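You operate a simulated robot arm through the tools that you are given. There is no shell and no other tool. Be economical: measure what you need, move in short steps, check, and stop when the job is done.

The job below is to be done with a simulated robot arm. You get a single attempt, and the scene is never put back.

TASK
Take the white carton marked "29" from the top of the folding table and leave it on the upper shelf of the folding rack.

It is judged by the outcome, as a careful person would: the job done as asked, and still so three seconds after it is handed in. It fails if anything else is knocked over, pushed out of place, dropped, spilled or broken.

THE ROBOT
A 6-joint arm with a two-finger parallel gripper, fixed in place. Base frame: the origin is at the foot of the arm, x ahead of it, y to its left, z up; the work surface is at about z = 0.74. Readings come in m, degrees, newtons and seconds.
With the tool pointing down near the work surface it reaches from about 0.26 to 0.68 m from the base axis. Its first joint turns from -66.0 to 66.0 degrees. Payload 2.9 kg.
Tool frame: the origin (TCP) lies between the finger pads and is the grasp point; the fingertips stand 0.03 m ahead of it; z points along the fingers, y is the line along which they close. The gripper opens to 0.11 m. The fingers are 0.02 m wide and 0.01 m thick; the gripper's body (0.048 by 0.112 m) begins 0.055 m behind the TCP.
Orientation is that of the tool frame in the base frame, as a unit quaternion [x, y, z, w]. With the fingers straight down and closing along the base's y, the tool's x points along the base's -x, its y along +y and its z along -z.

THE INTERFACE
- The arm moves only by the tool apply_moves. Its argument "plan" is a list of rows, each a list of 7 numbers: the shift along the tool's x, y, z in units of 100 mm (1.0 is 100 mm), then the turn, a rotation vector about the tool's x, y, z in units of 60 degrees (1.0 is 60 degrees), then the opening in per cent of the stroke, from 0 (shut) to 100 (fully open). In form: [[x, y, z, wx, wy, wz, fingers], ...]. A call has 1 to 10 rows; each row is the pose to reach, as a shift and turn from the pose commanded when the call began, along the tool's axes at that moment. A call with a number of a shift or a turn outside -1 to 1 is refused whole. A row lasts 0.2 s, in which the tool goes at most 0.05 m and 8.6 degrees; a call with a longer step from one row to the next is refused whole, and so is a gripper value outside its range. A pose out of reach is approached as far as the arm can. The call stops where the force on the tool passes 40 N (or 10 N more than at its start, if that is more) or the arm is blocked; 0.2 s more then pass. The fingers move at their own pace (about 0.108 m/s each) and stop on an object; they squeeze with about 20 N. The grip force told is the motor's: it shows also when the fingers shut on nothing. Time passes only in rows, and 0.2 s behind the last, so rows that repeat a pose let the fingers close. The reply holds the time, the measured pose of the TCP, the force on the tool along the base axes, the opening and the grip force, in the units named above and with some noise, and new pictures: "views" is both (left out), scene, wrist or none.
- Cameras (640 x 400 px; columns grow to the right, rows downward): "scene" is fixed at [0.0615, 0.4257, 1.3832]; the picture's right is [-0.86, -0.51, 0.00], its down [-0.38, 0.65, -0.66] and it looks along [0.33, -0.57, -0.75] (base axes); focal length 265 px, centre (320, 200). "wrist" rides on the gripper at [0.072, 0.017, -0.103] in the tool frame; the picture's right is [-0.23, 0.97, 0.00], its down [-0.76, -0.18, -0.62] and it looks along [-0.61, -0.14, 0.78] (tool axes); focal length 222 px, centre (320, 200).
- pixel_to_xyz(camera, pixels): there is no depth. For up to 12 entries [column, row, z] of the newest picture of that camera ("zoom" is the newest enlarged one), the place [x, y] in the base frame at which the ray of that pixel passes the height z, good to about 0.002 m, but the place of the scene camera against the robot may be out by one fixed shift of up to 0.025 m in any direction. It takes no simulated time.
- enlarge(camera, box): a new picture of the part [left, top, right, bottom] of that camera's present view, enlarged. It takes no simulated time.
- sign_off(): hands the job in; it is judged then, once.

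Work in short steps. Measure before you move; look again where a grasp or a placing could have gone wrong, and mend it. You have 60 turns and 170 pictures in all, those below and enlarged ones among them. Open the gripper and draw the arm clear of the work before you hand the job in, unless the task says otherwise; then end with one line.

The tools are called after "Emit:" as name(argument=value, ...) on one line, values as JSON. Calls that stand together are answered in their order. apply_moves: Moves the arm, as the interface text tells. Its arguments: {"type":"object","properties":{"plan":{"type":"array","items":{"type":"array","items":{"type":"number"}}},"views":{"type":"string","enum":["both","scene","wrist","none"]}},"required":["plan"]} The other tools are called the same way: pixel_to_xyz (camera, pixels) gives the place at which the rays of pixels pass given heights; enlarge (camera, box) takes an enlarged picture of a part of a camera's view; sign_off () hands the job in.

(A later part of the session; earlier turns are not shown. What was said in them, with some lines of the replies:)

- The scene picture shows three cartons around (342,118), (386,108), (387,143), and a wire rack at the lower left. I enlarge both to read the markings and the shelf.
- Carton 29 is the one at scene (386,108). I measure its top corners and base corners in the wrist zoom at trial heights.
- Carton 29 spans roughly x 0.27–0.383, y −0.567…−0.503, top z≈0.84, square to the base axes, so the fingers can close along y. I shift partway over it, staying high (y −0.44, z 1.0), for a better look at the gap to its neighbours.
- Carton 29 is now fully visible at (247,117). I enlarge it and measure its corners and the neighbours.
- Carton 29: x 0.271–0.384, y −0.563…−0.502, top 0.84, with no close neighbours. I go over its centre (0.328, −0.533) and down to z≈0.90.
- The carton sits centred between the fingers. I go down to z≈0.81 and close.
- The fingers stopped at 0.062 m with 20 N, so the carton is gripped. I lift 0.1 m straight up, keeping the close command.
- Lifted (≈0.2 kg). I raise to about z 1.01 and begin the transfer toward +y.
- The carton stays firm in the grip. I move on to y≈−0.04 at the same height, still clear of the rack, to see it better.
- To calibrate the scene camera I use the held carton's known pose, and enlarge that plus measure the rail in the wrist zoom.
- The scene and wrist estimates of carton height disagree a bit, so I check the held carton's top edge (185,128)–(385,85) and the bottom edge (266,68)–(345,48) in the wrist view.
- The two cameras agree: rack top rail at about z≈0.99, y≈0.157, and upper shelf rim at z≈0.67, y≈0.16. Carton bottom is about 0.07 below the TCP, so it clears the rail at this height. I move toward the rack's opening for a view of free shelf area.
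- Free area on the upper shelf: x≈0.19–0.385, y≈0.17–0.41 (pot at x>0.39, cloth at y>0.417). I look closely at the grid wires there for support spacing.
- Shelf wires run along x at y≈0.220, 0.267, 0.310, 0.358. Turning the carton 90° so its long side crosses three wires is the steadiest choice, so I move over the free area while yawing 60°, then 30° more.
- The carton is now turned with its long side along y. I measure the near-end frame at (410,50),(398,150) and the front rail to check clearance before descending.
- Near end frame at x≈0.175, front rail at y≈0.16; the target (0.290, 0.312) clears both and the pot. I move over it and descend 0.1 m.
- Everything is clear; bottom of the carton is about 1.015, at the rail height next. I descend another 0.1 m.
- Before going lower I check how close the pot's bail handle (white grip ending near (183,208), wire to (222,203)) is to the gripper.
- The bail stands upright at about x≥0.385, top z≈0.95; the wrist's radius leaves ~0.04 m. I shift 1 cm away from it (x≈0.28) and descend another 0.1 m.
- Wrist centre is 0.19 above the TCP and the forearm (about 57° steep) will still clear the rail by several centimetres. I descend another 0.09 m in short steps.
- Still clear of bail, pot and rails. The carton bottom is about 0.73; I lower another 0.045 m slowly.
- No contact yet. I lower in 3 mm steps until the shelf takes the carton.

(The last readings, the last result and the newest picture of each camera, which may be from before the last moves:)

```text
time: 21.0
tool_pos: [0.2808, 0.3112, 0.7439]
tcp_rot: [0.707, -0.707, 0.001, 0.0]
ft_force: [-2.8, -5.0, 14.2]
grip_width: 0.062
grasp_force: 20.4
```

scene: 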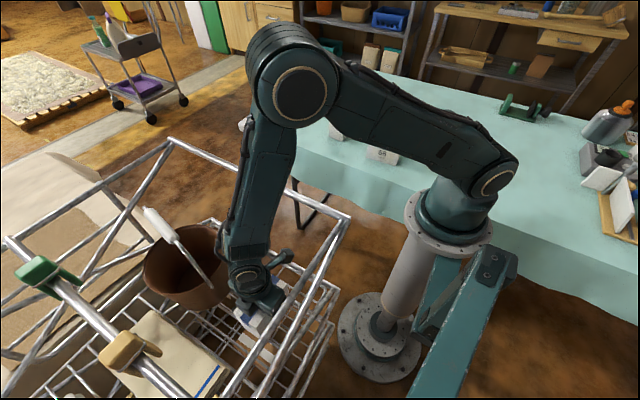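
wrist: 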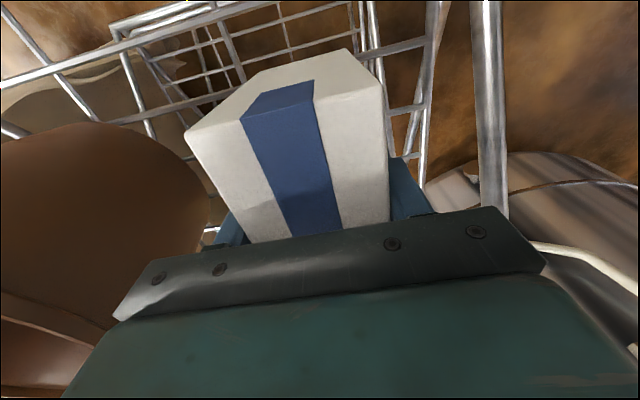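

The force rose to +14 N: the carton rests on the shelf. I check the pictures before releasing.

Emit:
apply_moves(plan=[[0, 0, -0.01, 0, 0, 0, 30], [0, 0, -0.01, 0, 0, 0, 30]])

Emit:
enlarge(camera="wrist", box=[100, 0, 460, 240])

Emit:
enlarge(camera="scene", box=[200, 230, 340, 350])

```text
time: 21.6
tool_pos: [0.2803, 0.3131, 0.7436]
tcp_rot: [-0.707, 0.707, 0.0, 0.0]
ft_force: [-1.8, 0.2, 0.4]
grip_width: 0.0623
grasp_force: 19.9
```

scene: 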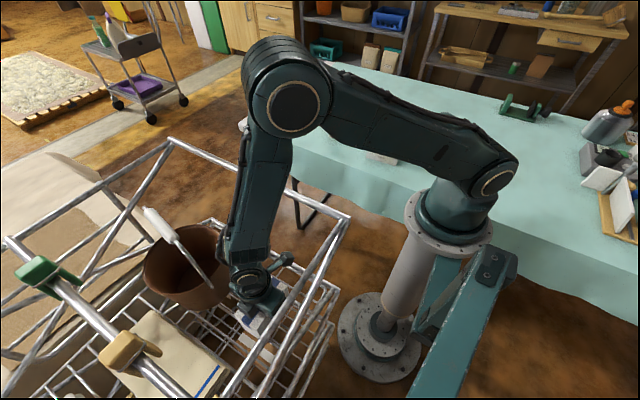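
wrist: 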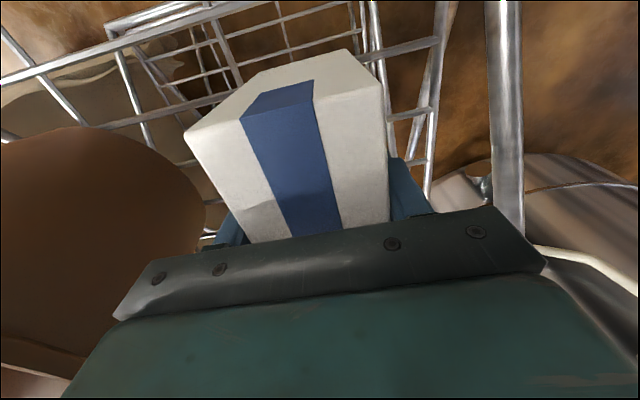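

```text
1.67 times, centred on (280, 120) of wrist
```

zoom: 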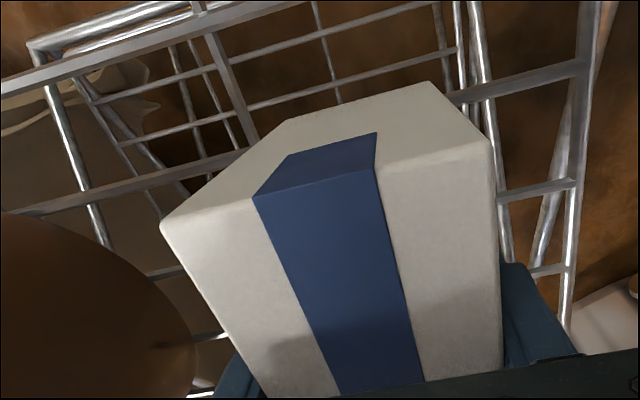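

```text
3.33 times, centred on (270, 290) of scene
```

zoom: 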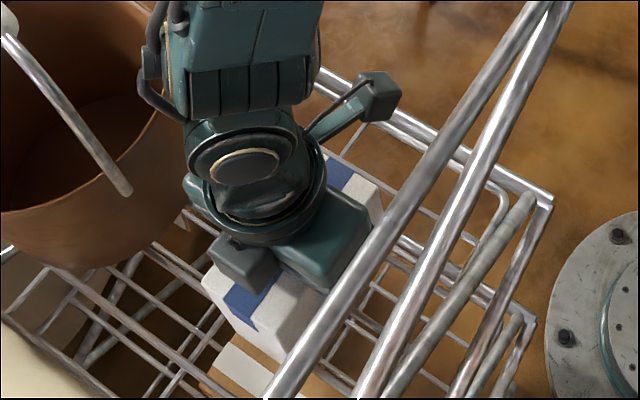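

The carton stands upright across three shelf wires, weight unloaded (force ≈0). I open the fingers to 85 % in place.

Emit:
apply_moves(plan=[[0, 0, 0, 0, 0, 0, 60], [0, 0, 0, 0, 0, 0, 70], [0, 0, 0, 0, 0, 0, 85], [0, 0, 0, 0, 0, 0, 85]], views="wrist")

```text
time: 22.6
tool_pos: [0.2802, 0.312, 0.7441]
tcp_rot: [0.707, -0.707, 0.001, 0.0]
ft_force: [-0.8, -1.1, 0.0]
grip_width: 0.0939
grasp_force: 0.1
```

wrist: 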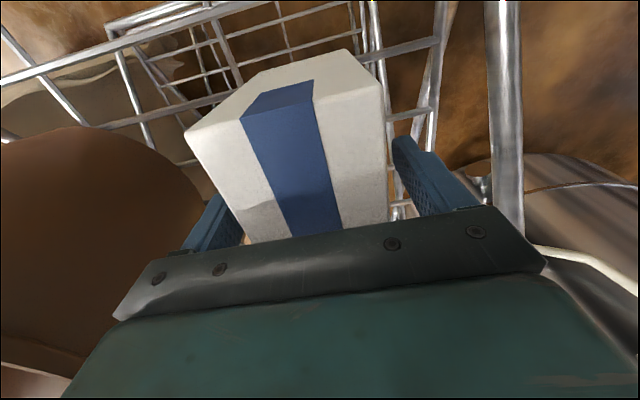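

Fingers are clear on both sides and the carton did not move. I rise straight up 0.1 m.

Emit:
apply_moves(plan=[[0, 0, -0.1, 0, 0, 0, 85], [0, 0, -0.3, 0, 0, 0, 85], [0, 0, -0.5, 0, 0, 0, 85], [0, 0, -0.75, 0, 0, 0, 85], [0, 0, -1.0, 0, 0, 0, 85]])

```text
time: 23.8
tool_pos: [0.2812, 0.3101, 0.8451]
tcp_rot: [-0.707, 0.707, -0.002, 0.0]
ft_force: [-0.1, -0.6, -0.4]
grip_width: 0.0934
grasp_force: 0.1
```

scene: 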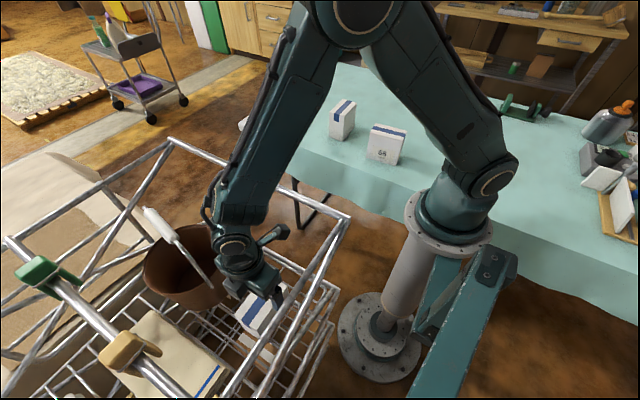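
wrist: 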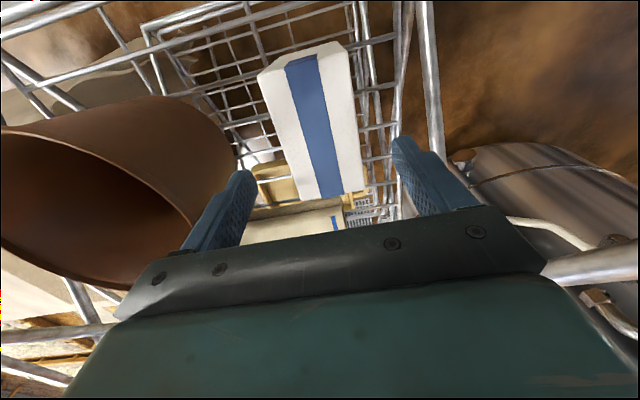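

The carton stands free on the shelf at (305,120) in the wrist view. I keep rising along the same vertical to clear the rack.

Emit:
apply_moves(plan=[[0, 0, -0.3, 0, 0, 0, 85], [0, 0, -0.6, 0, 0, 0, 85], [0, 0, -1.0, 0, 0, 0, 85]], views="none")

Emit:
apply_moves(plan=[[0, 0, -0.3, 0, 0, 0, 85], [0, 0, -0.6, 0, 0, 0, 85], [0, 0, -1.0, 0, 0, 0, 85]], views="none")

Emit:
apply_moves(plan=[[0, 0, -0.3, 0, 0, 0, 85], [0, 0, -0.6, 0, 0, 0, 85], [0, 0, -1.0, 0, 0, 0, 85]])

```text
time: 24.6
tool_pos: [0.279, 0.3135, 0.9453]
tcp_rot: [-0.707, 0.707, -0.001, -0.001]
ft_force: [0.1, 0.0, 0.1]
grip_width: 0.0936
grasp_force: 0.1
```

```text
time: 25.4
tool_pos: [0.2825, 0.3132, 1.0417]
tcp_rot: [0.707, -0.707, 0.002, 0.001]
ft_force: [-0.7, -0.1, 0.2]
grip_width: 0.0935
grasp_force: 0.1
```

```text
time: 26.2
tool_pos: [0.2807, 0.3132, 1.1433]
tcp_rot: [0.707, -0.707, 0.0, 0.0]
ft_force: [0.8, -0.5, 0.0]
grip_width: 0.0934
grasp_force: 0.1
```

scene: 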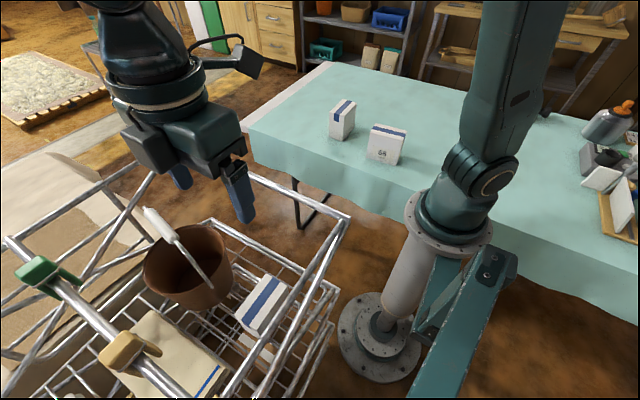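
wrist: 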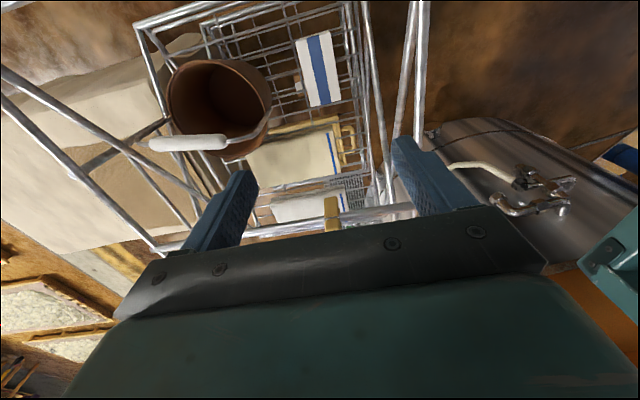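

Carton 29 stands upright on the upper shelf at scene (263,303), pot and cloth unmoved. I draw the arm off the rack toward −y.

Emit:
apply_moves(plan=[[0.2, 0, -0.2, 0, 0, 0, 85], [0.6, 0, -0.4, 0, 0, 0, 85], [1.0, 0, -0.5, 0, 0, 0, 85]], views="none")

Emit:
apply_moves(plan=[[0.4, 0, 0, 0, 0, 0, 85], [0.8, 0, 0, 0, 0, 0, 85], [1.0, 0, 0, 0, 0, 0, 85]], views="none")

Emit:
apply_moves(plan=[[0.4, 0, 0, 0, 0, 0, 85], [0.8, 0, 0, 0, 0, 0, 85], [1.0, 0, 0, 0, 0, 0, 85]], views="scene")

Emit:
enlarge(camera="scene", box=[120, 190, 360, 400])

```text
time: 27.0
tool_pos: [0.2783, 0.2104, 1.1935]
tcp_rot: [0.707, -0.707, 0.001, 0.0]
ft_force: [-0.7, 0.5, -0.2]
grip_width: 0.0936
grasp_force: 0.0
```

```text
time: 27.8
tool_pos: [0.2765, 0.111, 1.1938]
tcp_rot: [0.707, -0.707, 0.001, 0.0]
ft_force: [0.7, 0.0, -0.1]
grip_width: 0.0934
grasp_force: 0.1
```

```text
time: 28.6
tool_pos: [0.2801, 0.0119, 1.1943]
tcp_rot: [0.707, -0.707, 0.001, 0.0]
ft_force: [0.4, -0.6, 0.4]
grip_width: 0.0934
grasp_force: 0.1
```

scene: 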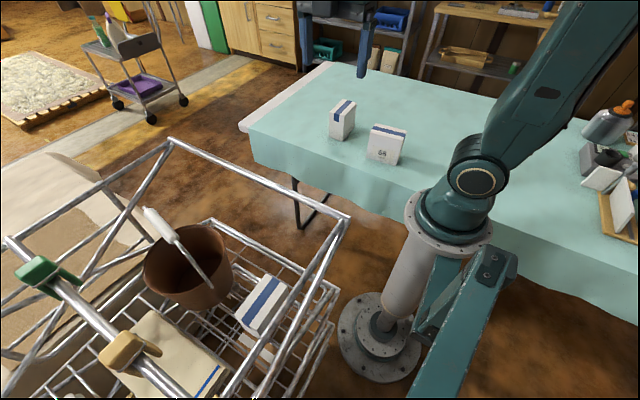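

```text
1.90 times, centred on (240, 295) of scene
```

zoom: 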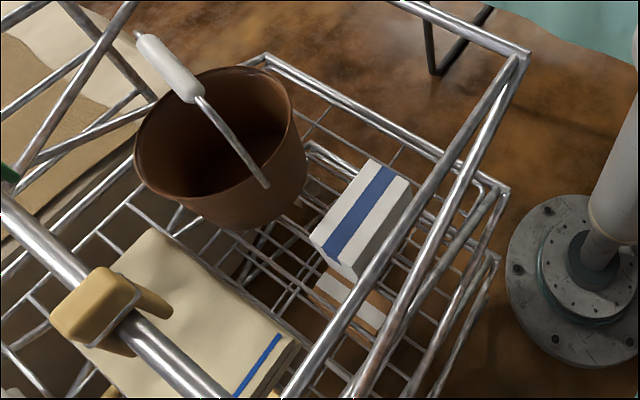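

The carton stands on the upper shelf, nothing else has moved, and the arm is clear with its gripper open. I hand in.

Emit:
sign_off()

```text
The job is handed in.
```

Carton "29" is standing upright on the upper shelf of the folding rack. The final pictures show nothing else disturbed, and the arm is clear with its gripper open.
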